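You operate a simulated robot arm through the tools that you are given. There is no shell and no other tool.

Carry out the task below with a simulated robot arm. There is one attempt and no reset: what you move stays moved.

Task
Seal the bowl, then start the fan and heat at air 2.0 and 50 C.
Fine: switch the power on; set both dials before the fan; heat comes last.

It is judged by the outcome, as a careful person would: the job done as asked, and still so three seconds after it is handed in. It fails if anything else is knocked over, pushed out of place, dropped, spilled or broken. Lids that push on must go on centred and level and be pressed home; caps that screw on are set level and turned clockwise until they are tight.

Robot
A 7-joint arm with a two-finger parallel gripper, fixed in place. Base frame: the origin is on the floor under the middle of its stand, x ahead of it, y to its left, z up. Units: mm, degrees, N and s.
It reaches about 927 mm from its shoulder. Its first joint turns from -166.0 to 166.0 degrees. Payload 1.57 kg.
The TCP is the grasp point between the finger pads, 30 mm short of the fingertips. In the tool frame z runs along the fingers and y along their closing line. The gripper opens to 110 mm. The fingers are 24 mm wide and 12 mm thick; the gripper's body (48 by 112 mm) begins 78 mm behind the TCP.
Orientation is that of the tool frame in the base frame, as a unit quaternion [w, x, y, z]. With the fingers straight down and closing along the base's y, the tool's x points along the base's -x, its y along +y and its z along -z.

Tools
- The arm moves only by the tool drive_tool. Its argument "plan" is one flat list of numbers, 7 for each row, row after row: the shift along the base's x, y, z in mm, then the turn, a rotation vector about the base's x, y, z in degrees, then the gripper command, from -1 (shut) to 1 (fully open), values between in proportion. In form: [dx, dy, dz, wx, wy, wz, grip, dx, dy, dz, wx, wy, wz, grip, ...]. A call has 1 to 20 rows; each row shifts and turns the commanded pose from where the row before left it. Rows are played at 5 a second. More than 50 mm and 8.6 degrees between two rows, or a gripper value outside its range, and nothing of the call is played. A pose out of reach is approached as far as the arm can. The call stops where the force on the tool passes 90 N (or 10 N more than at its start, if that is more) or the arm is blocked; 0.2 s more then pass. The fingers move at their own pace (about 45 mm/s each) and stop on an object; they squeeze with about 40 N. The grip force told is the motor's: it shows also when the fingers shut on nothing. Time passes only in rows, and 0.2 s behind the last, so rows that do not move let the fingers close. The reply holds the time, the measured pose of the TCP, the force on the tool along the base axes, the opening and the grip force, in the units named above and with some noise, with the torque about the TCP (base axes, N m) and any sound that the robot's microphone picked up.
- Cameras (640 x 400 px; columns grow to the right, rows downward): "scene" is fixed at [400, 499, 1686.9]; the picture's right is [-1.00, 0.01, 0.00], its down [0.01, 0.59, -0.81] and it looks along [-0.01, -0.81, -0.59] (base axes); focal length 231 px, centre (320, 200). "wrist" rides on the gripper at [70, 16, -141] in the tool frame; the picture's right is [-0.23, 0.97, 0.00], its down [-0.85, -0.20, -0.48] and it looks along [-0.47, -0.11, 0.88] (tool axes); focal length 222 px, centre (320, 200). There is no depth. A picture from a camera that has moved, and an enlarged one, comes with that camera's place and axes in the base frame and with its lens.
- grab_frame(camera): a new picture of that camera. It takes no simulated time.
- raise_lower(by): slides the trunk up (or, below 0, down) by that many mm; the arm rides with it, the base frame stays. It gives what a move gives, with no picture.
- zoom(camera, box): a new picture of the part [left, top, right, bottom] of that camera's present view, enlarged. It takes no simulated time.
- close_job(): hands the job in; it is judged then, once.

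Nothing tells you positions but the pictures and the camera data. Unless the task says otherwise, let go and move clear before handing in.

The tools are called as a command line: name --argument value ..., lists and objects as JSON in quotes. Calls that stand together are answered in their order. drive_tool: Moves the arm, as the interface text tells. Its arguments: {"type":"object","properties":{"plan":{"type":"array","items":{"type":"number"}}},"required":["plan"]} The other tools are called the same way: raise_lower (by) moves the trunk up or down; grab_frame (camera) takes a picture; zoom (camera, box) takes an enlarged picture of a part of a camera's view; close_job () hands the job in.

At the start:

```text
clock: 0.0
tool_pos: [31.4, -332.0, 1440.6]
ee_rot: [0.001, 0.0, 1.0, 0.0]
ft_force: [0.1, -0.7, 0.0]
moment: [-0.01, 0.01, 0.0]
grip_width: 110.1
grasp_force: 0.0
trunk travel left (down, up): [-590.0, 0.0]
```

scene: 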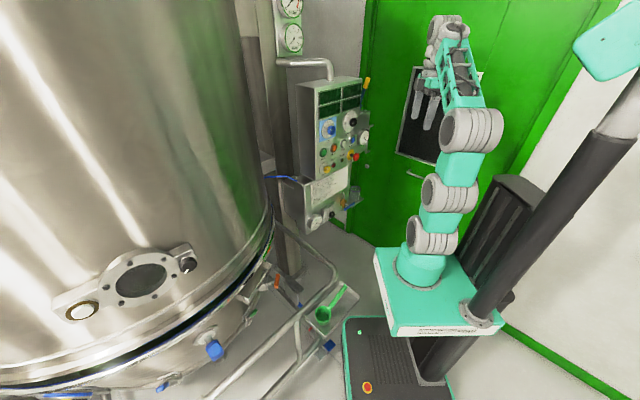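
wrist: 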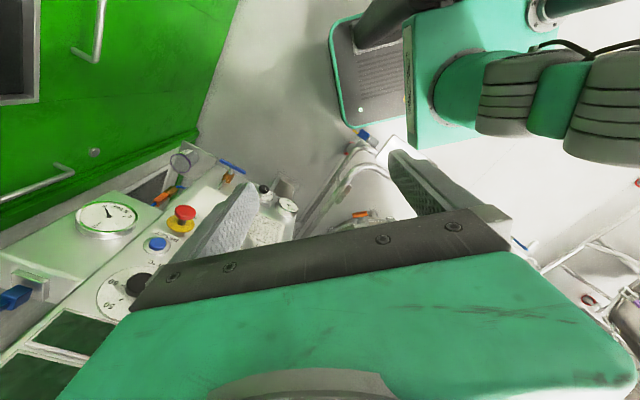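

I see a large steel fluid-bed vessel on the left of the scene picture, a control panel with dials behind it, and the arm on its stand at right. I'll enlarge the parts to find the controls and the bowl's seal before moving anything.

zoom --camera "scene" --box '[270, 60, 390, 240]'

zoom --camera "scene" --box '[20, 220, 360, 400]'

zoom --camera "scene" --box '[295, 80, 375, 135]'

zoom --camera "scene" --box '[295, 130, 375, 185]'

zoom --camera "scene" --box '[285, 180, 375, 240]'

zoom --camera "wrist" --box '[0, 130, 300, 330]'

```text
2.22 times, centred on (330, 150) of scene
camera zoom: at [400.0, 499.0, 1686.9], right [-1.0, 0.01, 0.0], down [0.01, 0.59, -0.81], along [-0.01, -0.81, -0.59], focal length 514 px, centre (298, 311)
```

zoom: 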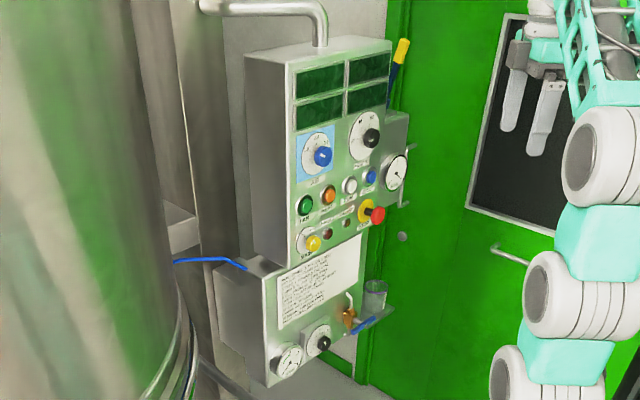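

```text
1.88 times, centred on (190, 310) of scene
camera zoom: at [400.0, 499.0, 1686.9], right [-1.0, 0.01, 0.0], down [0.01, 0.59, -0.81], along [-0.01, -0.81, -0.59], focal length 436 px, centre (565, -7)
```

zoom: 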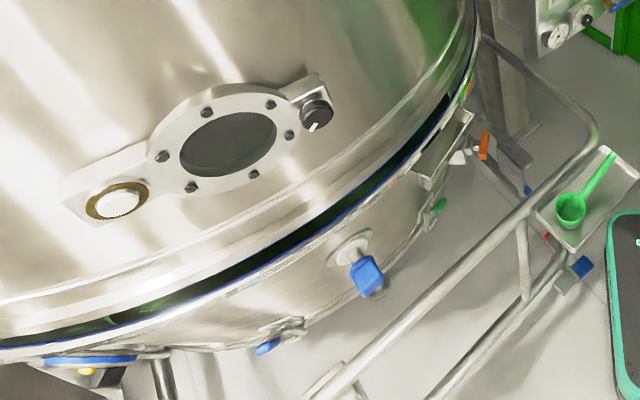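

```text
7.27 times, centred on (335, 108) of scene
camera zoom: at [400.0, 499.0, 1686.9], right [-1.0, 0.01, 0.0], down [0.01, 0.59, -0.81], along [-0.01, -0.81, -0.59], focal length 1683 px, centre (211, 873)
```

zoom: 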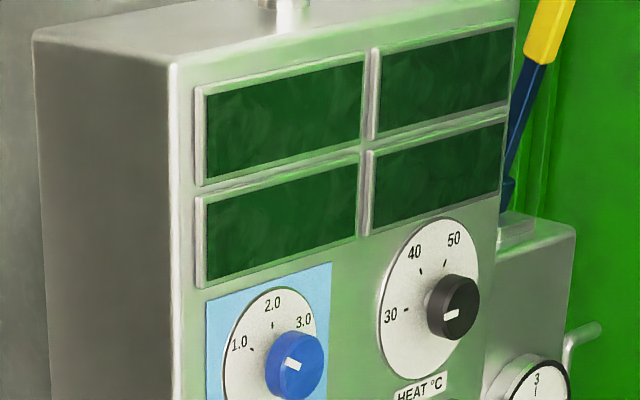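

```text
7.27 times, centred on (335, 158) of scene
camera zoom: at [400.0, 499.0, 1686.9], right [-1.0, 0.01, 0.0], down [0.01, 0.59, -0.81], along [-0.01, -0.81, -0.59], focal length 1683 px, centre (211, 509)
```

zoom: 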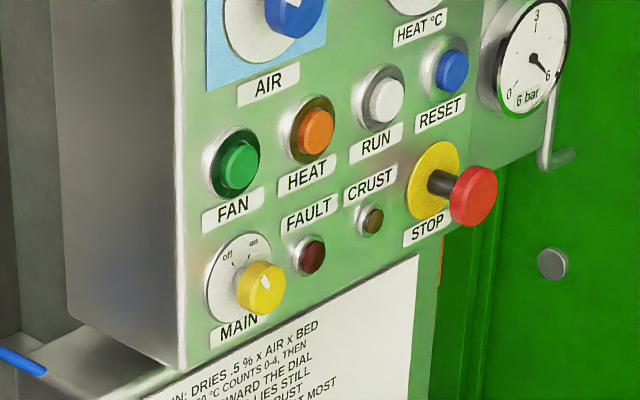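

```text
6.67 times, centred on (330, 210) of scene
camera zoom: at [400.0, 499.0, 1686.9], right [-1.0, 0.01, 0.0], down [0.01, 0.59, -0.81], along [-0.01, -0.81, -0.59], focal length 1542 px, centre (253, 133)
```

zoom: 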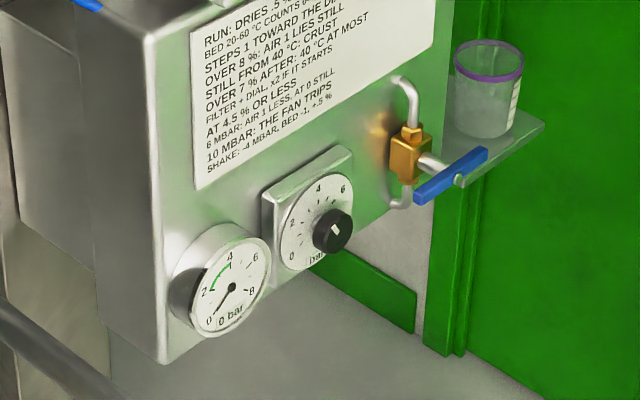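

```text
2.00 times, centred on (150, 230) of wrist
camera zoom: at [-38.1, -315.1, 1581.3], right [0.23, 0.97, 0.0], down [0.85, -0.2, 0.48], along [0.47, -0.11, -0.88], focal length 444 px, centre (660, 140)
```

zoom: 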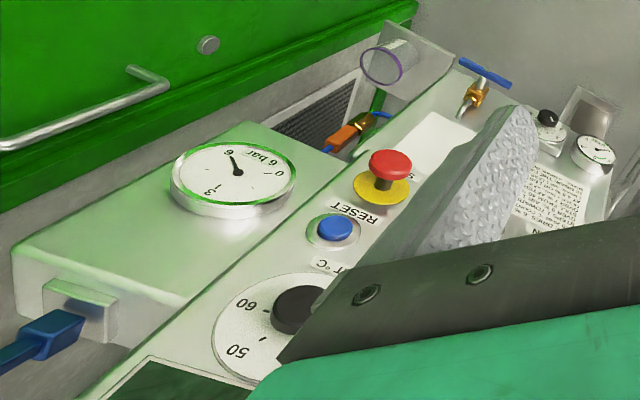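

The panel is about 720 mm out from the robot's axis and faces the robot. The power switch, dials and buttons sit at z≈1100–1250, and the seal's regulator, gauge and blue valve are at z≈730. I'll tilt the gripper toward the panel in free space to see it better.

drive_tool --plan '[0, 0, 0, -6.67, -4.42, 0, -1, 5, -8, -10, -6.67, -4.42, 0, -1, 5, -8, -10, -6.67, -4.42, 0, -1, 5, -8, -10, -6.67, -4.42, 0, -1, 5, -8, -10, -6.67, -4.42, 0, -1, 5, -8, -10, -6.67, -4.42, 0, -1]'

grab_frame --camera "wrist"

grab_frame --camera "scene"

```text
clock: 1.4
tool_pos: [40.5, -371.4, 1406.0]
ee_rot: [0.189, -0.007, 0.931, -0.311]
ft_force: [-0.4, -0.6, -0.5]
moment: [0.02, -0.04, 0.0]
grip_width: 0.0
grasp_force: 7.9
out of reach, approached as far as the arm can: row 4, 6
trunk travel left (down, up): [-590.0, 0.0]
```

```text
taken
camera wrist: at [-72.2, -285.2, 1474.8], right [0.31, 0.81, -0.49], down [0.6, 0.23, 0.77], along [0.73, -0.53, -0.42], focal length 222 px, centre (320, 200)
```

wrist: 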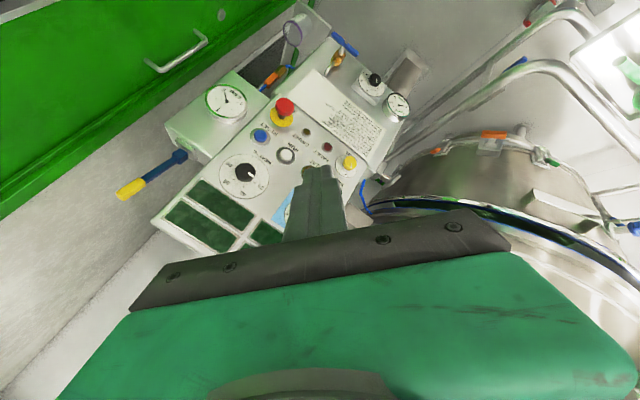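

```text
taken
```

scene: 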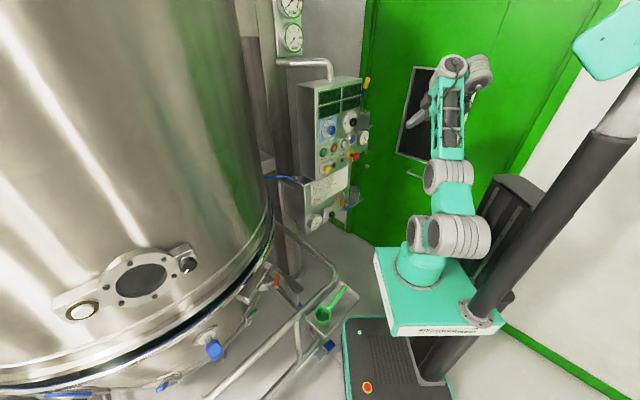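

The arm is closed and tilted partway, and the wrist camera now shows the whole panel. I'll enlarge it to measure the controls.

zoom --camera "wrist" --box '[120, 0, 440, 200]'

zoom --camera "wrist" --box '[210, 80, 370, 180]'

zoom --camera "wrist" --box '[280, 10, 440, 110]'

```text
2.00 times, centred on (280, 100) of wrist
camera zoom: at [-72.2, -285.2, 1474.8], right [0.31, 0.81, -0.49], down [0.6, 0.23, 0.77], along [0.73, -0.53, -0.42], focal length 444 px, centre (400, 400)
```

zoom: 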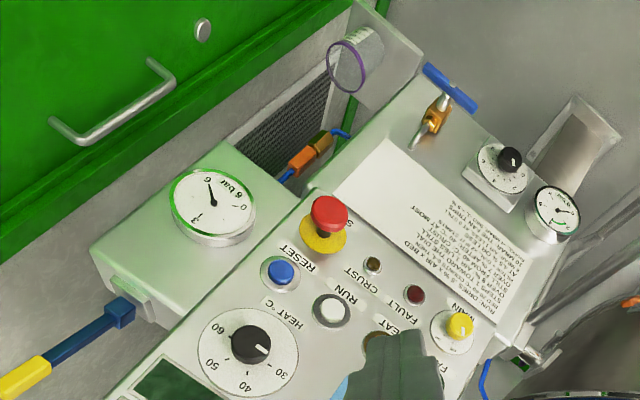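

```text
4.00 times, centred on (290, 130) of wrist
camera zoom: at [-72.2, -285.2, 1474.8], right [0.31, 0.81, -0.49], down [0.6, 0.23, 0.77], along [0.73, -0.53, -0.42], focal length 888 px, centre (440, 480)
```

zoom: 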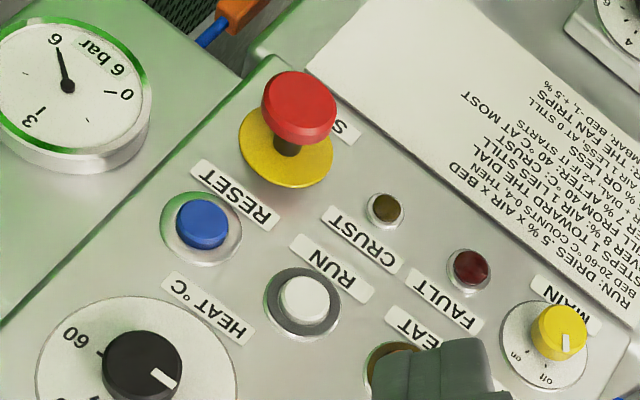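

```text
4.00 times, centred on (360, 60) of wrist
camera zoom: at [-72.2, -285.2, 1474.8], right [0.31, 0.81, -0.49], down [0.6, 0.23, 0.77], along [0.73, -0.53, -0.42], focal length 888 px, centre (160, 760)
```

zoom: 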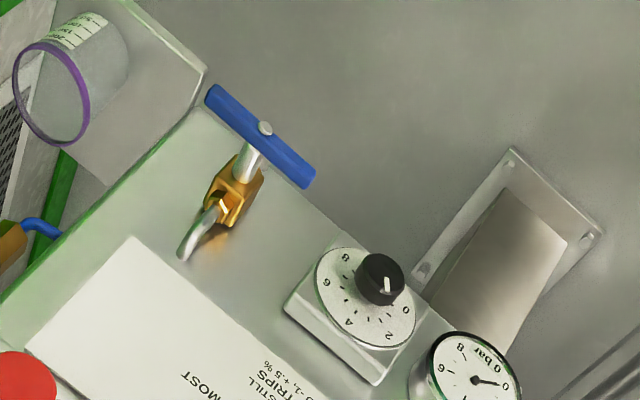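

From two views the panel face is about 45° to the base axes, facing [-0.71, 0.71, 0], roughly 685 mm from the base axis. I'll move to a standoff about 130 mm in front of it and finish turning the tool to point straight at it.

drive_tool --plan '[19.5, -26.7, -29.4, -4.82, -4.82, 1.44, -1, 19.5, -26.7, -29.4, -4.82, -4.82, 1.44, -1, 19.5, -26.7, -29.4, -4.82, -4.82, 1.44, -1, 19.5, -26.7, -29.4, -4.82, -4.82, 1.44, -1, 19.5, -26.7, -29.4, -4.82, -4.82, 1.44, -1, 19.5, -26.7, -29.4, -4.82, -4.82, 1.44, -1, 19.5, -26.7, -29.4, -4.82, -4.82, 1.44, -1, 0, 0, 0, 0, 0, 0, -1]'

grab_frame --camera "wrist"

grab_frame --camera "scene"

```text
clock: 3.2
tool_pos: [41.7, -369.8, 1404.0]
ee_rot: [0.19, -0.007, 0.932, -0.31]
ft_force: [0.4, -0.3, -0.1]
moment: [0.01, 0.02, 0.02]
grip_width: 0.2
grasp_force: 21.3
out of reach, approached as far as the arm can: row 1, 2, 3, 4, 5, 6, 7
trunk travel left (down, up): [-590.0, 0.0]
```

```text
taken
camera wrist: at [-71.8, -284.7, 1474.5], right [0.31, 0.82, -0.49], down [0.6, 0.23, 0.77], along [0.73, -0.53, -0.42], focal length 222 px, centre (320, 200)
```

wrist: 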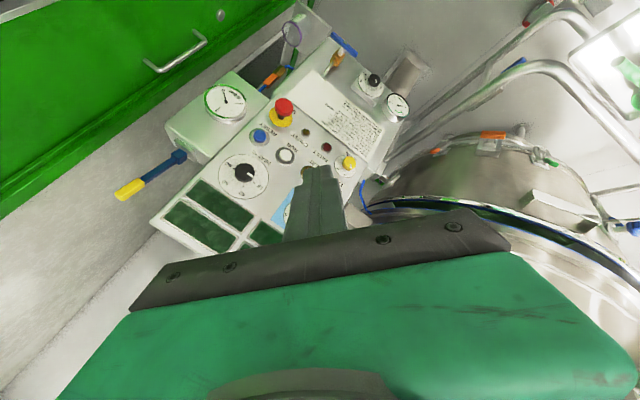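

```text
taken
```

scene: 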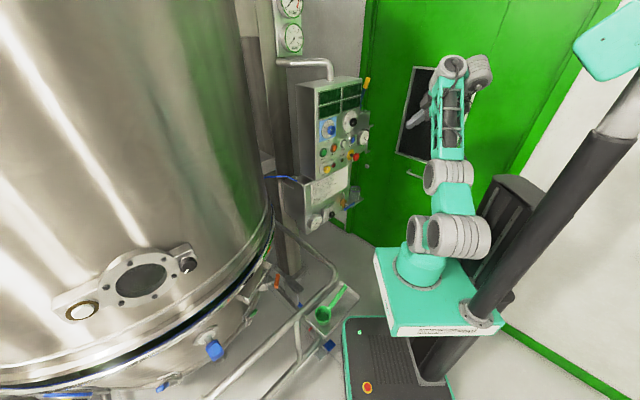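

The arm hit a joint limit when tilting that way. I'll translate first without turning, then try other turns.

drive_tool --plan '[10, -14, -15, 0, 0, 0, -1, 19.5, -26.7, -29.4, 0, 0, 0, -1, 19.5, -26.7, -29.4, 0, 0, 0, -1, 0, 0, 0, 0, 0, 0, -1]'

grab_frame --camera "scene"

```text
clock: 4.2
tool_pos: [41.9, -370.7, 1403.9]
ee_rot: [0.189, -0.007, 0.932, -0.31]
ft_force: [0.0, 0.1, -0.1]
moment: [-0.02, 0.0, -0.05]
grip_width: 0.2
grasp_force: 21.8
out of reach, approached as far as the arm can: row 1, 2, 3
trunk travel left (down, up): [-590.0, 0.0]
```

```text
taken
```

scene: 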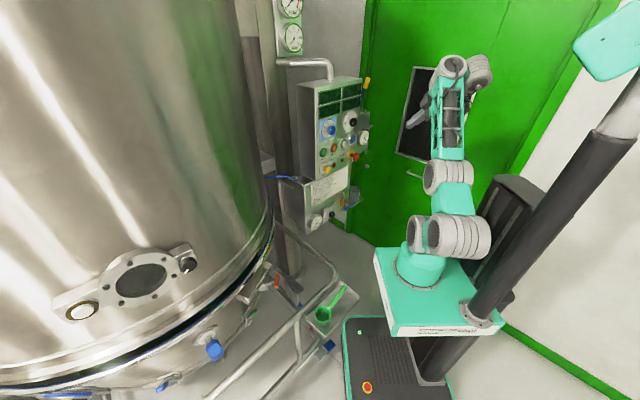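

zoom --camera "scene" --box '[360, 30, 520, 330]'

drive_tool --plan '[0, 0, 0, 4, 2.65, 0, -1, 0, 0, 0, 4, 2.65, 0, -1]'

```text
1.33 times, centred on (440, 180) of scene
camera zoom: at [400.0, 499.0, 1686.9], right [-1.0, 0.01, 0.0], down [0.01, 0.59, -0.81], along [-0.01, -0.81, -0.59], focal length 308 px, centre (160, 227)
```

zoom: 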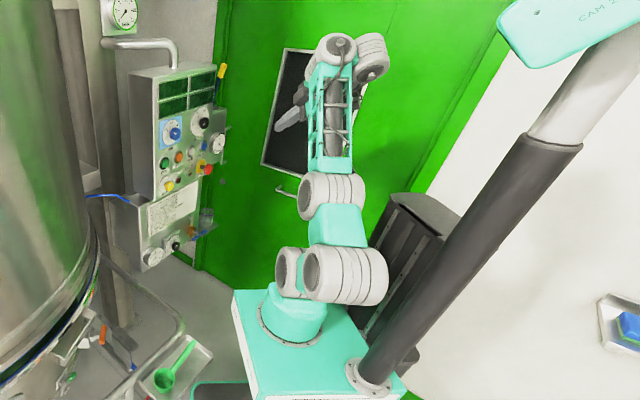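

```text
clock: 4.8
tool_pos: [42.4, -371.2, 1403.8]
ee_rot: [0.146, -0.007, 0.959, -0.243]
ft_force: [0.3, 0.1, -1.0]
moment: [-0.01, 0.0, 0.01]
grip_width: 0.0
grasp_force: 21.1
trunk travel left (down, up): [-590.0, 0.0]
```

Turning back works, so a wrist joint limit is what stopped it. I'll test which motions are free by translating in this orientation.

drive_tool --plan '[0, 0, -30, 0, 0, 0, -1, 0, 0, -30, 0, 0, 0, -1, 0, 0, -30, 0, 0, 0, -1]'

```text
clock: 5.6
tool_pos: [38.1, -373.0, 1345.9]
ee_rot: [0.146, -0.008, 0.959, -0.241]
ft_force: [0.8, -0.1, -0.6]
moment: [0.01, 0.0, -0.02]
grip_width: 0.2
grasp_force: 21.8
out of reach, approached as far as the arm can: row 3
trunk travel left (down, up): [-590.0, 0.0]
```

drive_tool --plan '[0, 0, 15, 0, 0, 0, -1, 5, -30, 0, 0, 0, 0, -1, 5, -30, 0, 0, 0, 0, -1, 5, -30, 0, 0, 0, 0, -1]'

zoom --camera "scene" --box '[360, 30, 520, 330]'

```text
clock: 6.6
tool_pos: [53.2, -462.1, 1365.5]
ee_rot: [0.146, -0.008, 0.959, -0.242]
ft_force: [0.1, 0.2, 0.9]
moment: [-0.04, 0.01, -0.01]
grip_width: 0.1
grasp_force: 21.0
out of reach, approached as far as the arm can: row 4
trunk travel left (down, up): [-590.0, 0.0]
```

```text
1.33 times, centred on (440, 180) of scene
camera zoom: at [400.0, 499.0, 1686.9], right [-1.0, 0.01, 0.0], down [0.01, 0.59, -0.81], along [-0.01, -0.81, -0.59], focal length 308 px, centre (160, 227)
```

zoom: 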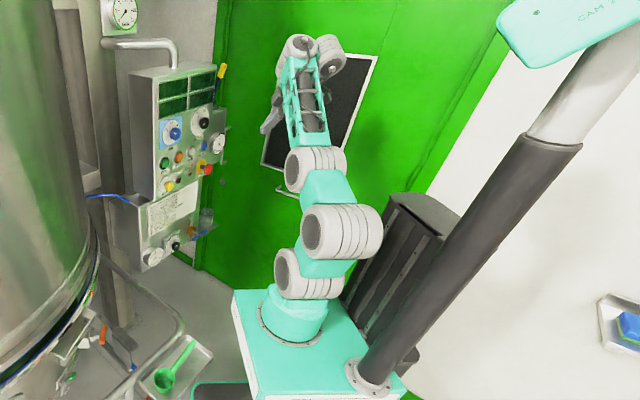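

drive_tool --plan '[0, 0, 0, 0, 0, -8, -1, 0, 0, 0, 0, 0, -8, -1, 0, 0, 0, 0, 0, -8, -1]'

```text
clock: 7.4
tool_pos: [53.1, -458.9, 1375.4]
ee_rot: [0.091, 0.193, 0.939, -0.269]
ft_force: [0.4, -0.2, 0.1]
moment: [-0.03, -0.03, 0.0]
grip_width: 0.0
grasp_force: 21.2
out of reach, approached as far as the arm can: row 1
trunk travel left (down, up): [-590.0, 0.0]
```

Turning about the vertical frees the joint, so the natural roll here has the camera below the gripper. I'll turn the tool to face the panel with tool x downward while moving to the standoff.

drive_tool --plan '[12.4, -10, -17.5, -2.21, -7.06, 0.28, -1, 12.4, -10, -17.5, -2.21, -7.06, 0.28, -1, 12.4, -10, -17.5, -2.21, -7.06, 0.28, -1, 12.4, -10, -17.5, -2.21, -7.06, 0.28, -1, 12.4, -10, -17.5, -2.21, -7.06, 0.28, -1, 12.4, -10, -17.5, -2.21, -7.06, 0.28, -1, 12.4, -10, -17.5, -2.21, -7.06, 0.28, -1, 12.4, -10, -17.5, -2.21, -7.06, 0.28, -1, 12.4, -10, -17.5, -2.21, -7.06, 0.28, -1, 12.4, -10, -17.5, -2.21, -7.06, 0.28, -1]'

grab_frame --camera "wrist"

grab_frame --camera "scene"

```text
clock: 9.6
tool_pos: [180.9, -481.0, 1602.5]
ee_rot: [0.443, 0.275, 0.808, -0.274]
ft_force: [-0.5, 0.0, -0.2]
moment: [-0.06, 0.0, 0.02]
grip_width: 0.0
grasp_force: 21.0
out of reach, approached as far as the arm can: row 1, 2, 3, 4, 5, 6, 7, 8, 9, 10
trunk travel left (down, up): [-590.0, 0.0]
```

```text
taken
camera wrist: at [80.7, -358.3, 1603.8], right [0.77, 0.64, 0.0], down [-0.02, 0.02, 1.0], along [0.63, -0.77, 0.02], focal length 222 px, centre (320, 200)
```

wrist: 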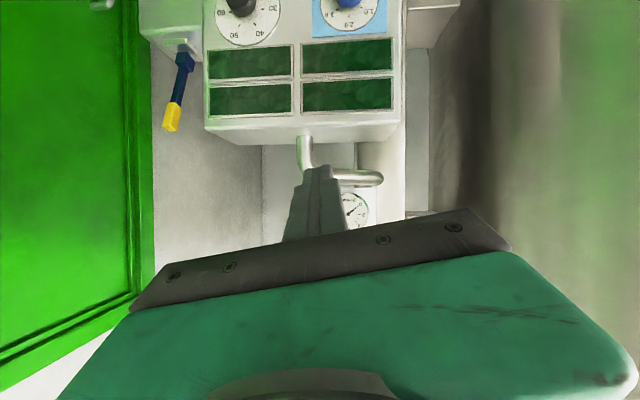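

```text
taken
```

scene: 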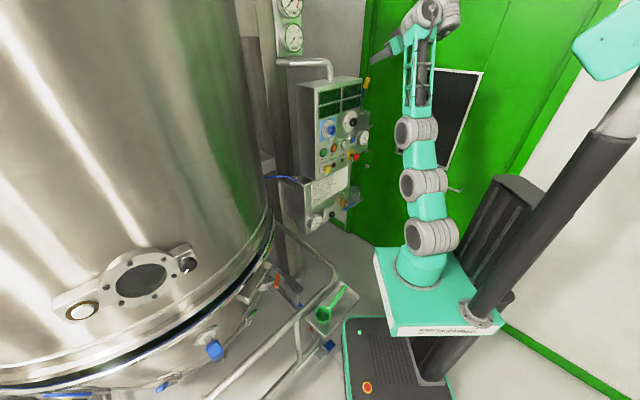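

The limit matches a wrist-bend limit: with the shoulder this high, the hand can't go level near the panel. I'll lower the trunk so the arm reaches slightly upward to the panel; the gripper stays about 170 mm clear of the panel face.

raise_lower --by -300

grab_frame --camera "scene"

grab_frame --camera "wrist"

```text
clock: 12.6
tool_pos: [180.5, -480.8, 1303.0]
ee_rot: [0.443, 0.274, 0.809, -0.273]
ft_force: [0.0, -0.2, 0.5]
moment: [0.0, 0.05, 0.04]
grip_width: 0.0
grasp_force: 21.7
trunk travel left (down, up): [-290.0, 300.0]
```

```text
taken
```

scene: 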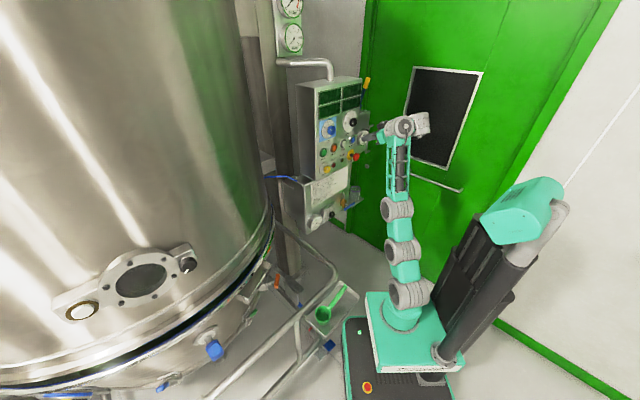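

```text
taken
camera wrist: at [80.2, -357.2, 1304.3], right [0.77, 0.64, 0.0], down [-0.02, 0.02, 1.0], along [0.63, -0.77, 0.02], focal length 222 px, centre (320, 200)
```

wrist: 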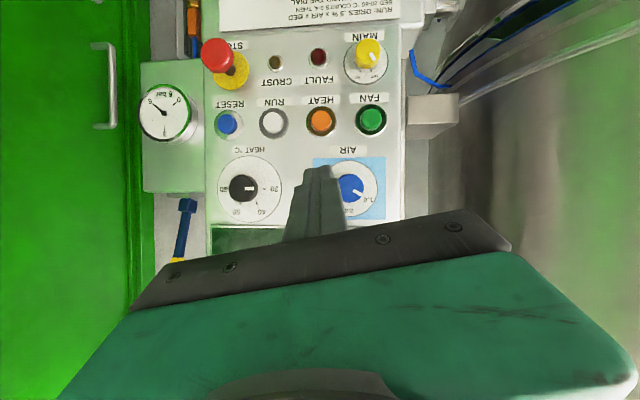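

The wrist camera now sees the panel squarely but upside down. I'll enlarge the dials, buttons and switch.

zoom --camera "wrist" --box '[200, 140, 400, 265]'

zoom --camera "wrist" --box '[200, 20, 400, 145]'

zoom --camera "wrist" --box '[330, 30, 402, 75]'

zoom --camera "wrist" --box '[310, 150, 390, 200]'

zoom --camera "wrist" --box '[205, 150, 285, 200]'

```text
3.20 times, centred on (300, 202) of wrist
camera zoom: at [80.2, -357.2, 1304.3], right [0.77, 0.64, 0.0], down [-0.02, 0.02, 1.0], along [0.63, -0.77, 0.02], focal length 711 px, centre (384, 192)
```

zoom: 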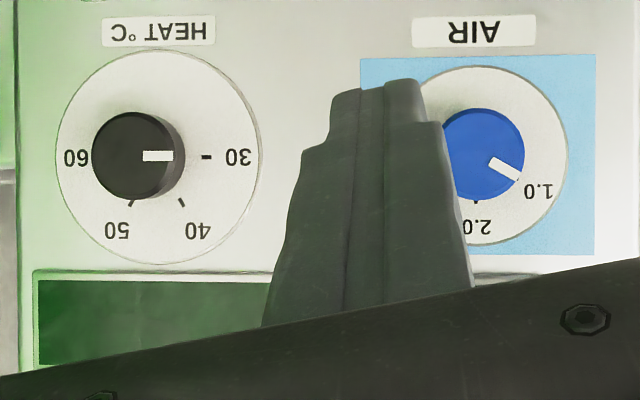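

```text
3.20 times, centred on (300, 82) of wrist
camera zoom: at [80.2, -357.2, 1304.3], right [0.77, 0.64, 0.0], down [-0.02, 0.02, 1.0], along [0.63, -0.77, 0.02], focal length 711 px, centre (384, 576)
```

zoom: 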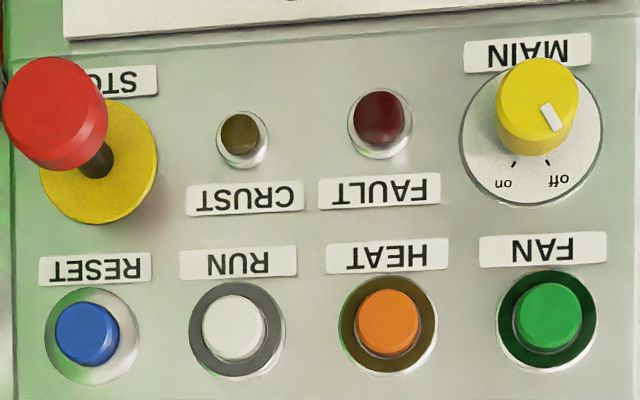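

```text
8.89 times, centred on (366, 52) of wrist
camera zoom: at [80.2, -357.2, 1304.3], right [0.77, 0.64, 0.0], down [-0.02, 0.02, 1.0], along [0.63, -0.77, 0.02], focal length 1974 px, centre (-89, 1511)
```

zoom: 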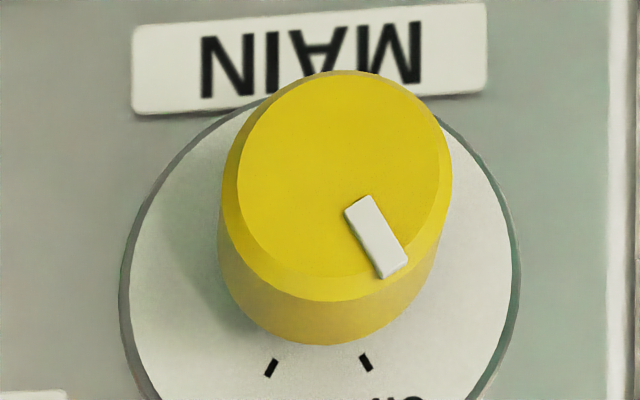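

```text
8.00 times, centred on (350, 175) of wrist
camera zoom: at [80.2, -357.2, 1304.3], right [0.77, 0.64, 0.0], down [-0.02, 0.02, 1.0], along [0.63, -0.77, 0.02], focal length 1777 px, centre (80, 400)
```

zoom: 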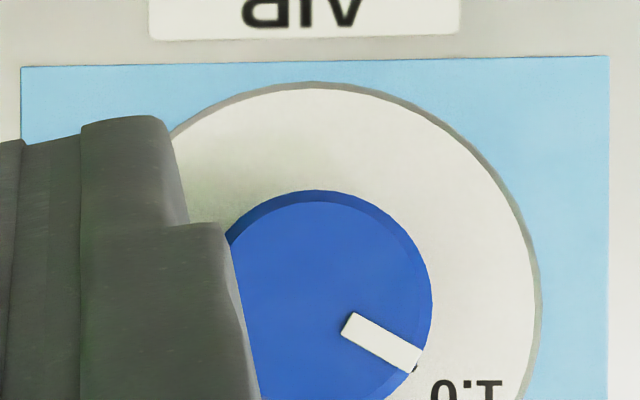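

```text
8.00 times, centred on (245, 175) of wrist
camera zoom: at [80.2, -357.2, 1304.3], right [0.77, 0.64, 0.0], down [-0.02, 0.02, 1.0], along [0.63, -0.77, 0.02], focal length 1777 px, centre (920, 400)
```

zoom: 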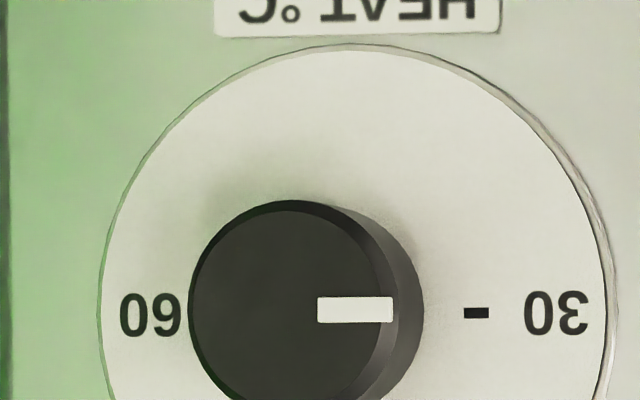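

The layout is now clear:
- **AIR** points at 1.0 and 2.0 is 60° clockwise.
- **HEAT** points at 30 and 50 is 120° clockwise.
- **MAIN** is off and on is 60° clockwise.

Sealing comes first, so I'll lower the trunk to look at the seal controls on the lower panel.

raise_lower --by -200

grab_frame --camera "wrist"

zoom --camera "wrist" --box '[180, 0, 440, 160]'

grab_frame --camera "scene"

```text
clock: 14.8
tool_pos: [180.5, -480.6, 1104.8]
ee_rot: [0.443, 0.275, 0.809, -0.274]
ft_force: [-0.3, -0.1, 0.2]
moment: [0.01, -0.01, -0.02]
grip_width: 0.0
grasp_force: 21.3
trunk travel left (down, up): [-90.0, 500.0]
```

```text
taken
camera wrist: at [80.2, -357.2, 1104.3], right [0.77, 0.64, 0.0], down [-0.02, 0.02, 1.0], along [0.63, -0.77, 0.02], focal length 222 px, centre (320, 200)
```

wrist: 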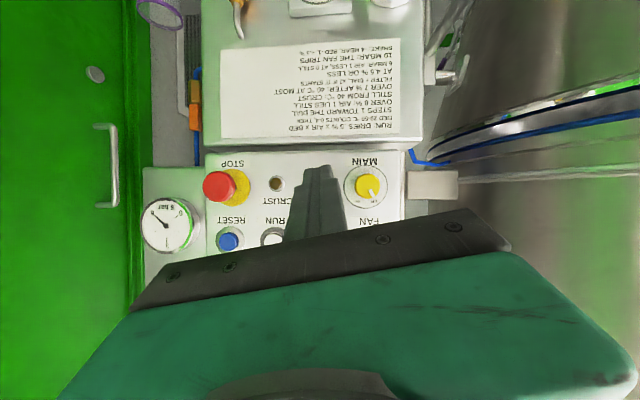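

```text
2.46 times, centred on (310, 80) of wrist
camera zoom: at [80.2, -357.2, 1104.3], right [0.77, 0.64, 0.0], down [-0.02, 0.02, 1.0], along [0.63, -0.77, 0.02], focal length 547 px, centre (345, 495)
```

zoom: 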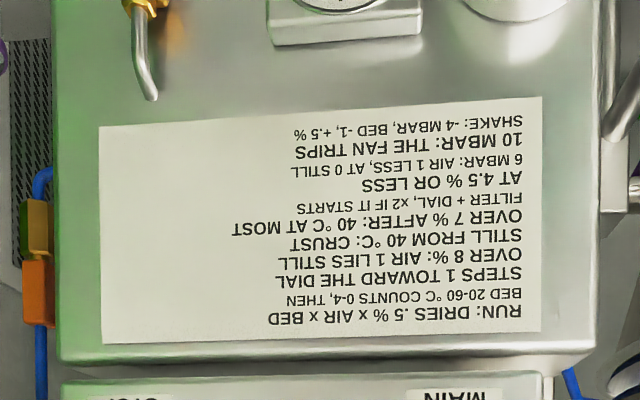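

```text
taken
```

scene: 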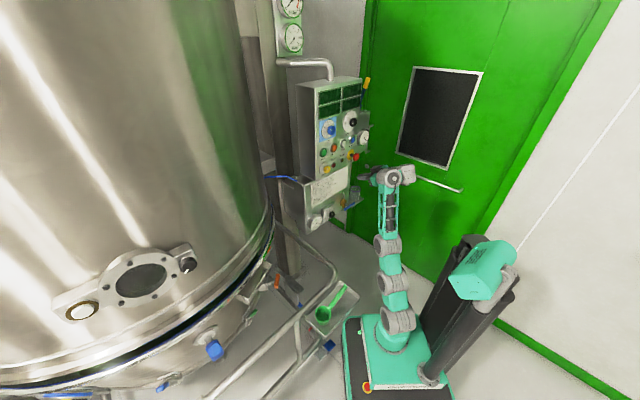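

The card is operating notes only. I need to see the seal gauge, regulator and valve, so I'll lower the arm about 250 mm, keeping this tilt and staying clear of the panel.

drive_tool --plan '[0, 0, -25, 0, 0, 0, -1, 0, 0, -30, 0, 0, 0, -1, 0, 0, -30, 0, 0, 0, -1, 0, 0, -30, 0, 0, 0, -1, 0, 0, -30, 0, 0, 0, -1, 0, 0, -30, 0, 0, 0, -1, 0, 0, -30, 0, 0, 0, -1, 0, 0, -25, 0, 0, 0, -1]'

grab_frame --camera "wrist"

grab_frame --camera "scene"

```text
clock: 16.6
tool_pos: [180.3, -508.2, 1074.8]
ee_rot: [0.439, 0.277, 0.809, -0.275]
ft_force: [-0.2, 0.0, 0.4]
moment: [0.03, -0.01, 0.0]
grip_width: 0.0
grasp_force: 21.2
out of reach, approached as far as the arm can: row 1, 2, 3, 4, 5, 6, 7, 8
trunk travel left (down, up): [-90.0, 500.0]
```

```text
taken
camera wrist: at [80.8, -383.8, 1077.7], right [0.78, 0.63, 0.0], down [-0.01, 0.01, 1.0], along [0.63, -0.78, 0.02], focal length 222 px, centre (320, 200)
```

wrist: 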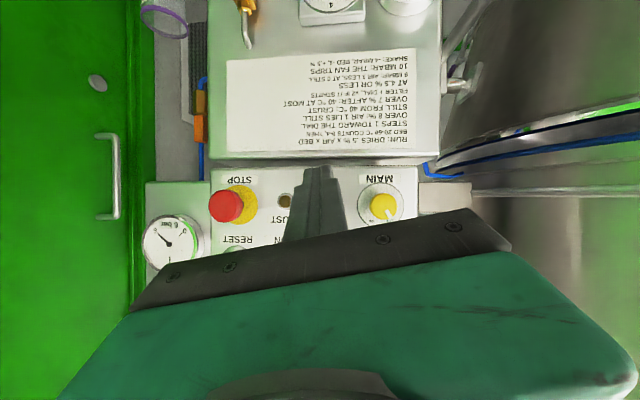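

```text
taken
```

scene: 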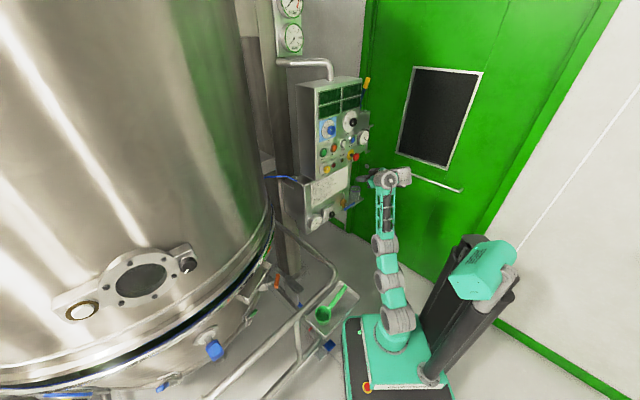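

The arm is nearly straight and blocked from folding, so its wrist is probably in an awkward configuration. I'll enlarge the arm in the scene view to work out the joints.

zoom --camera "scene" --box '[340, 150, 440, 350]'

zoom --camera "scene" --box '[350, 155, 430, 205]'

zoom --camera "scene" --box '[350, 195, 450, 258]'

zoom --camera "scene" --box '[340, 255, 460, 385]'

```text
2.00 times, centred on (390, 250) of scene
camera zoom: at [400.0, 499.0, 1686.9], right [-1.0, 0.01, 0.0], down [0.01, 0.59, -0.81], along [-0.01, -0.81, -0.59], focal length 463 px, centre (180, 100)
```

zoom: 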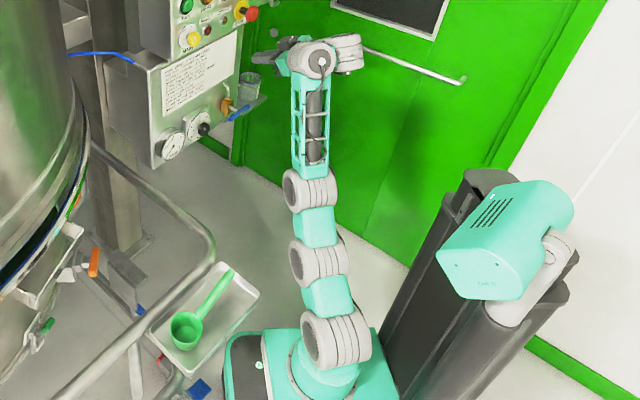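

```text
8.00 times, centred on (390, 180) of scene
camera zoom: at [400.0, 499.0, 1686.9], right [-1.0, 0.01, 0.0], down [0.01, 0.59, -0.81], along [-0.01, -0.81, -0.59], focal length 1851 px, centre (-240, 360)
```

zoom: 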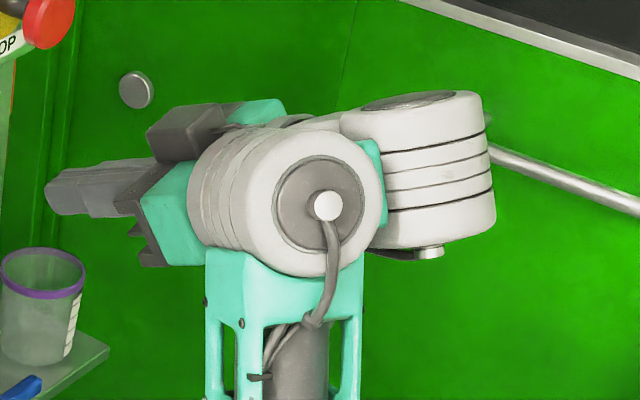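

```text
6.35 times, centred on (400, 226) of scene
camera zoom: at [400.0, 499.0, 1686.9], right [-1.0, 0.01, 0.0], down [0.01, 0.59, -0.81], along [-0.01, -0.81, -0.59], focal length 1469 px, centre (-188, 32)
```

zoom: 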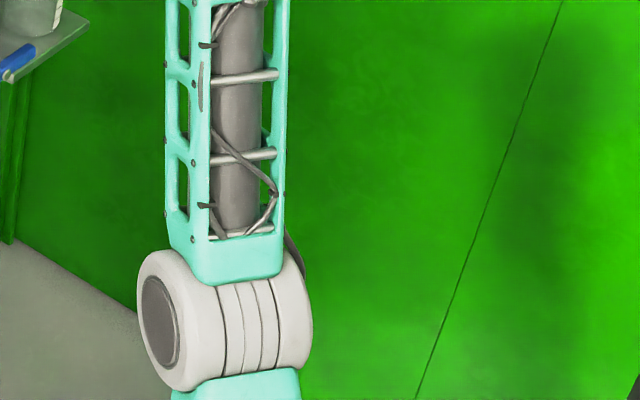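

```text
3.08 times, centred on (400, 320) of scene
camera zoom: at [400.0, 499.0, 1686.9], right [-1.0, 0.01, 0.0], down [0.01, 0.59, -0.81], along [-0.01, -0.81, -0.59], focal length 712 px, centre (74, -169)
```

zoom: 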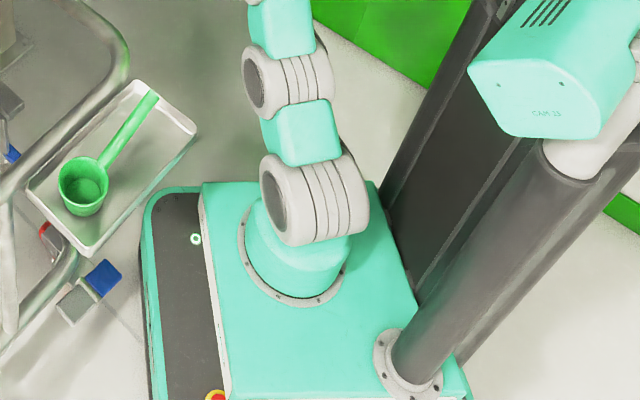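

I'll probe which small motions are free from here, starting with a roll about the tool axis.

drive_tool --plan '[0, 0, 0, 4.5, -5.5, -3.7, -1, 0, 0, 0, 4.5, -5.5, -3.7, -1]'

drive_tool --plan '[0, 0, -20, 0, 0, 0, -1, 0, 0, -20, 0, 0, 0, -1]'

```text
clock: 17.2
tool_pos: [180.8, -507.3, 1076.5]
ee_rot: [0.473, 0.388, 0.762, -0.211]
ft_force: [0.4, -0.6, 0.5]
moment: [-0.01, 0.02, -0.02]
grip_width: 0.1
grasp_force: 21.5
trunk travel left (down, up): [-90.0, 500.0]
```

```text
clock: 17.8
tool_pos: [181.2, -507.1, 1076.9]
ee_rot: [0.474, 0.386, 0.763, -0.211]
ft_force: [-0.3, 0.0, 0.0]
moment: [-0.03, 0.0, -0.03]
grip_width: 0.0
grasp_force: 21.1
out of reach, approached as far as the arm can: row 1, 2
trunk travel left (down, up): [-90.0, 500.0]
```

drive_tool --plan '[0, 0, 20, 0, 0, 0, -1]'

drive_tool --plan '[0, 0, -15, 0, 0, 0, -1]'

drive_tool --plan '[14, -14, 0, 0, 0, 0, -1]'

drive_tool --plan '[-14, 14, 0, 0, 0, 0, -1]'

drive_tool --plan '[14, 14, 0, 0, 0, 0, -1]'

drive_tool --plan '[-14, -14, 0, 0, 0, 0, -1]'

```text
clock: 18.2
tool_pos: [182.6, -498.4, 1084.6]
ee_rot: [0.477, 0.385, 0.762, -0.21]
ft_force: [0.7, -0.6, -0.2]
moment: [-0.05, 0.01, 0.01]
grip_width: 0.0
grasp_force: 20.6
out of reach, approached as far as the arm can: row 1
trunk travel left (down, up): [-90.0, 500.0]
```

```text
clock: 18.6
tool_pos: [182.1, -503.2, 1080.9]
ee_rot: [0.475, 0.386, 0.762, -0.212]
ft_force: [0.8, -0.6, -0.6]
moment: [0.0, 0.0, -0.05]
grip_width: 0.2
grasp_force: 21.3
out of reach, approached as far as the arm can: row 1
trunk travel left (down, up): [-90.0, 500.0]
```

```text
clock: 19.0
tool_pos: [182.1, -503.5, 1081.5]
ee_rot: [0.476, 0.386, 0.761, -0.212]
ft_force: [-0.4, -0.5, 0.3]
moment: [-0.02, 0.0, 0.02]
grip_width: 0.0
grasp_force: 21.1
out of reach, approached as far as the arm can: row 1
trunk travel left (down, up): [-90.0, 500.0]
```

```text
clock: 19.4
tool_pos: [182.8, -502.0, 1080.6]
ee_rot: [0.476, 0.387, 0.761, -0.212]
ft_force: [-0.2, -0.5, -0.6]
moment: [-0.02, 0.03, -0.01]
grip_width: 0.0
grasp_force: 21.2
out of reach, approached as far as the arm can: row 1
trunk travel left (down, up): [-90.0, 500.0]
```

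```text
clock: 19.8
tool_pos: [196.3, -494.6, 1087.6]
ee_rot: [0.477, 0.384, 0.762, -0.209]
ft_force: [0.1, 0.0, 0.6]
moment: [0.01, -0.04, 0.0]
grip_width: 0.0
grasp_force: 21.4
out of reach, approached as far as the arm can: row 1
trunk travel left (down, up): [-90.0, 500.0]
```

```text
clock: 20.2
tool_pos: [188.8, -498.2, 1084.6]
ee_rot: [0.477, 0.386, 0.761, -0.211]
ft_force: [-0.8, 0.2, 0.2]
moment: [0.01, 0.01, 0.01]
grip_width: 0.1
grasp_force: 21.0
out of reach, approached as far as the arm can: row 1
trunk travel left (down, up): [-90.0, 500.0]
```

Only sideways swings are free and radial motion is blocked both ways, so the elbow is sitting just on the wrong side of full extension. I'll push outward through full extension and then come back in, so the elbow folds the right way.

drive_tool --plan '[4, -25, 31, 0, 0, 0, -1, 4, -25, 31, 0, 0, 0, -1]'

drive_tool --plan '[-4, 25, -31, 0, 0, 0, -1, -4, 25, -31, 0, 0, 0, -1]'

```text
clock: 20.8
tool_pos: [188.9, -496.1, 1087.7]
ee_rot: [0.477, 0.384, 0.762, -0.21]
ft_force: [-1.5, 0.3, -0.5]
moment: [0.0, -0.02, -0.01]
grip_width: 0.0
grasp_force: 20.9
out of reach, approached as far as the arm can: row 1, 2
trunk travel left (down, up): [-90.0, 500.0]
```

```text
clock: 21.4
tool_pos: [184.5, -496.1, 1086.3]
ee_rot: [0.477, 0.385, 0.761, -0.211]
ft_force: [0.9, -0.1, -0.6]
moment: [-0.05, 0.04, -0.04]
grip_width: 0.0
grasp_force: 21.7
out of reach, approached as far as the arm can: row 1, 2
trunk travel left (down, up): [-90.0, 500.0]
```

drive_tool --plan '[0, 0, 0, 6, 5, 0, -1, 0, 0, 0, 6, 5, 0, -1, 0, 0, 0, 6, 5, 0, -1]'

drive_tool --plan '[0, 0, -25, 0, 0, 0, -1, 0, 0, -25, 0, 0, 0, -1]'

```text
clock: 22.2
tool_pos: [179.2, -485.6, 1065.3]
ee_rot: [0.337, 0.419, 0.83, -0.15]
ft_force: [-0.3, -0.6, -0.5]
moment: [-0.01, 0.01, 0.01]
grip_width: 0.1
grasp_force: 21.1
out of reach, approached as far as the arm can: row 1, 2, 3
trunk travel left (down, up): [-90.0, 500.0]
```

```text
clock: 22.8
tool_pos: [179.0, -484.3, 1013.8]
ee_rot: [0.338, 0.419, 0.829, -0.151]
ft_force: [0.3, 1.0, -0.6]
moment: [0.01, -0.06, -0.01]
grip_width: 0.0
grasp_force: 21.6
trunk travel left (down, up): [-90.0, 500.0]
```

Tilting the hand down freed the arm, so the limit is on tilting the hand up relative to the forearm. I'll go lower and test the tilt again there.

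drive_tool --plan '[0, 0, -30, 0, 0, 0, -1, 0, 0, -30, 0, 0, 0, -1, 0, 0, -30, 0, 0, 0, -1, 0, 0, -30, 0, 0, 0, -1, 0, 0, -30, 0, 0, 0, -1]'

drive_tool --plan '[0, 0, 0, -6, -5, 0, -1, 0, 0, 0, -6, -5, 0, -1]'

zoom --camera "scene" --box '[340, 150, 460, 375]'

grab_frame --camera "wrist"

```text
clock: 24.0
tool_pos: [170.3, -492.9, 970.7]
ee_rot: [0.334, 0.419, 0.831, -0.147]
ft_force: [-0.1, -0.1, 0.1]
moment: [-0.02, -0.03, -0.03]
grip_width: 0.1
grasp_force: 21.6
out of reach, approached as far as the arm can: row 2, 3, 4, 5
trunk travel left (down, up): [-90.0, 500.0]
```

```text
clock: 24.6
tool_pos: [163.8, -509.1, 1021.2]
ee_rot: [0.389, 0.407, 0.809, -0.169]
ft_force: [-0.4, -1.0, -0.1]
moment: [0.04, 0.01, 0.0]
grip_width: 0.1
grasp_force: 21.1
out of reach, approached as far as the arm can: row 1, 2
trunk travel left (down, up): [-90.0, 500.0]
```

```text
1.78 times, centred on (400, 262) of scene
camera zoom: at [400.0, 499.0, 1686.9], right [-1.0, 0.01, 0.0], down [0.01, 0.59, -0.81], along [-0.01, -0.81, -0.59], focal length 411 px, centre (178, 89)
```

zoom: 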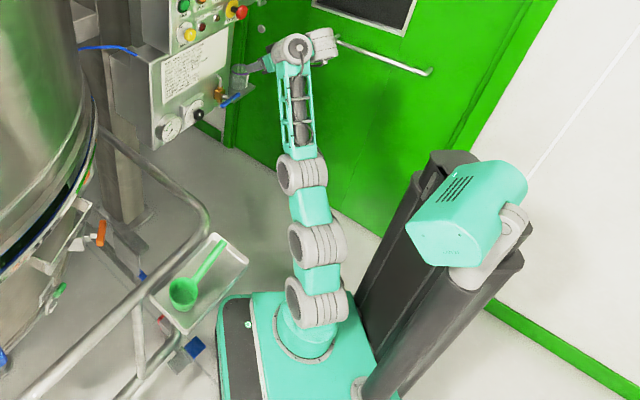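

```text
taken
camera wrist: at [81.4, -377.8, 1058.9], right [0.85, 0.48, 0.22], down [-0.08, -0.29, 0.95], along [0.52, -0.83, -0.21], focal length 222 px, centre (320, 200)
```

wrist: 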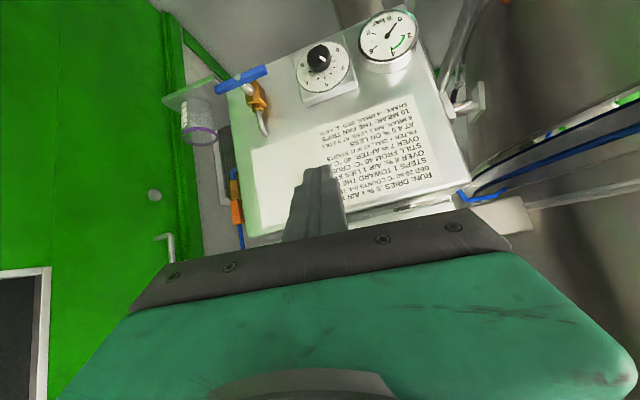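

Tilting the hand up forces the arm to rise, so I need to understand the wrist. I'll roll about the tool axis and compare pictures to see which parts move.

zoom --camera "scene" --box '[350, 150, 430, 200]'

drive_tool --plan '[0, 0, 0, 4, -5, -5, -1, 0, 0, 0, 4, -5, -5, -1, 0, 0, 0, 4, -5, -5, -1, 0, 0, 0, 4, -5, -5, -1]'

zoom --camera "scene" --box '[350, 150, 430, 200]'

zoom --camera "scene" --box '[340, 150, 460, 375]'

```text
8.00 times, centred on (390, 175) of scene
camera zoom: at [400.0, 499.0, 1686.9], right [-1.0, 0.01, 0.0], down [0.01, 0.59, -0.81], along [-0.01, -0.81, -0.59], focal length 1851 px, centre (-240, 400)
```

zoom: 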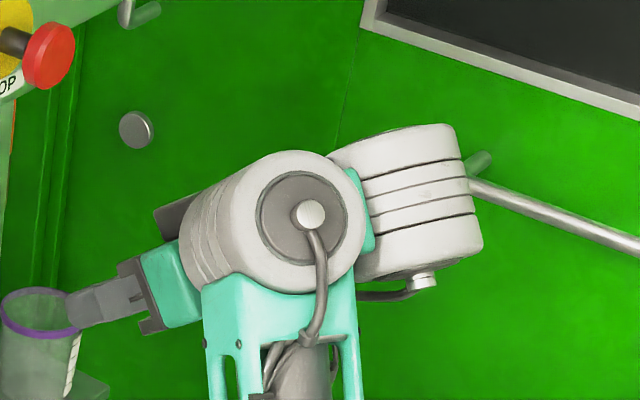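

```text
clock: 25.6
tool_pos: [164.3, -508.7, 1022.0]
ee_rot: [0.425, 0.615, 0.663, -0.047]
ft_force: [-1.4, 0.4, 0.5]
moment: [-0.01, 0.01, -0.03]
grip_width: 0.1
grasp_force: 21.6
trunk travel left (down, up): [-90.0, 500.0]
```

```text
8.00 times, centred on (390, 175) of scene
camera zoom: at [400.0, 499.0, 1686.9], right [-1.0, 0.01, 0.0], down [0.01, 0.59, -0.81], along [-0.01, -0.81, -0.59], focal length 1851 px, centre (-240, 400)
```

zoom: 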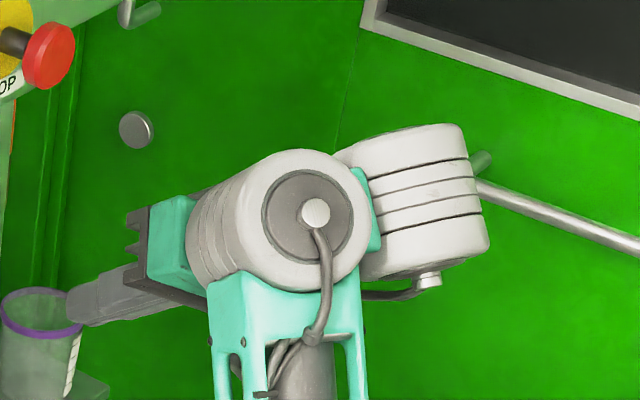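

```text
1.78 times, centred on (400, 262) of scene
camera zoom: at [400.0, 499.0, 1686.9], right [-1.0, 0.01, 0.0], down [0.01, 0.59, -0.81], along [-0.01, -0.81, -0.59], focal length 411 px, centre (178, 89)
```

zoom: 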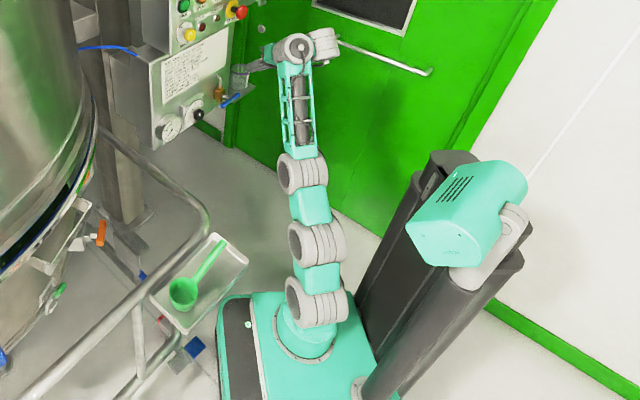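

The roll is a clean last joint, so the wrist bend is the limiting one. I'll tilt the hand down from here and compare the lattice forearm's angle to the hand.

drive_tool --plan '[0, 0, 0, 6, 5, 0, -1, 0, 0, 0, 6, 5, 0, -1, 0, 0, 0, 6, 5, 0, -1, 0, 0, 0, 6, 5, 0, -1]'

zoom --camera "scene" --box '[350, 150, 430, 200]'

zoom --camera "scene" --box '[340, 150, 460, 375]'

```text
clock: 26.3
tool_pos: [161.4, -515.3, 1006.7]
ee_rot: [0.28, 0.649, 0.707, -0.041]
ft_force: [7.5, -17.5, -8.7]
moment: [1.0, 0.6, -0.46]
grip_width: 0.0
grasp_force: 21.2
out of reach, approached as far as the arm can: row 2, 3
trunk travel left (down, up): [-90.0, 500.0]
stopped in row 3: the force on the tool passed its limit at 171 N (the readings are from after the stop); the commanded pose is now the measured one
```

```text
8.00 times, centred on (390, 175) of scene
camera zoom: at [400.0, 499.0, 1686.9], right [-1.0, 0.01, 0.0], down [0.01, 0.59, -0.81], along [-0.01, -0.81, -0.59], focal length 1851 px, centre (-240, 400)
```

zoom: 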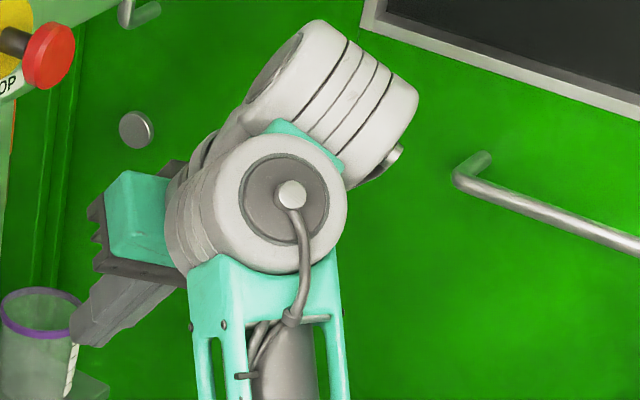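

```text
1.78 times, centred on (400, 262) of scene
camera zoom: at [400.0, 499.0, 1686.9], right [-1.0, 0.01, 0.0], down [0.01, 0.59, -0.81], along [-0.01, -0.81, -0.59], focal length 411 px, centre (178, 89)
```

zoom: 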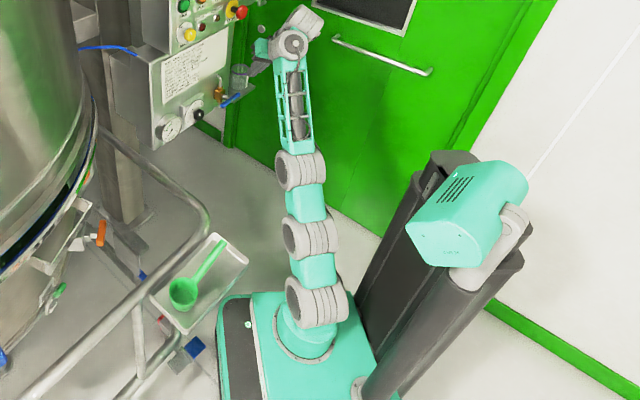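

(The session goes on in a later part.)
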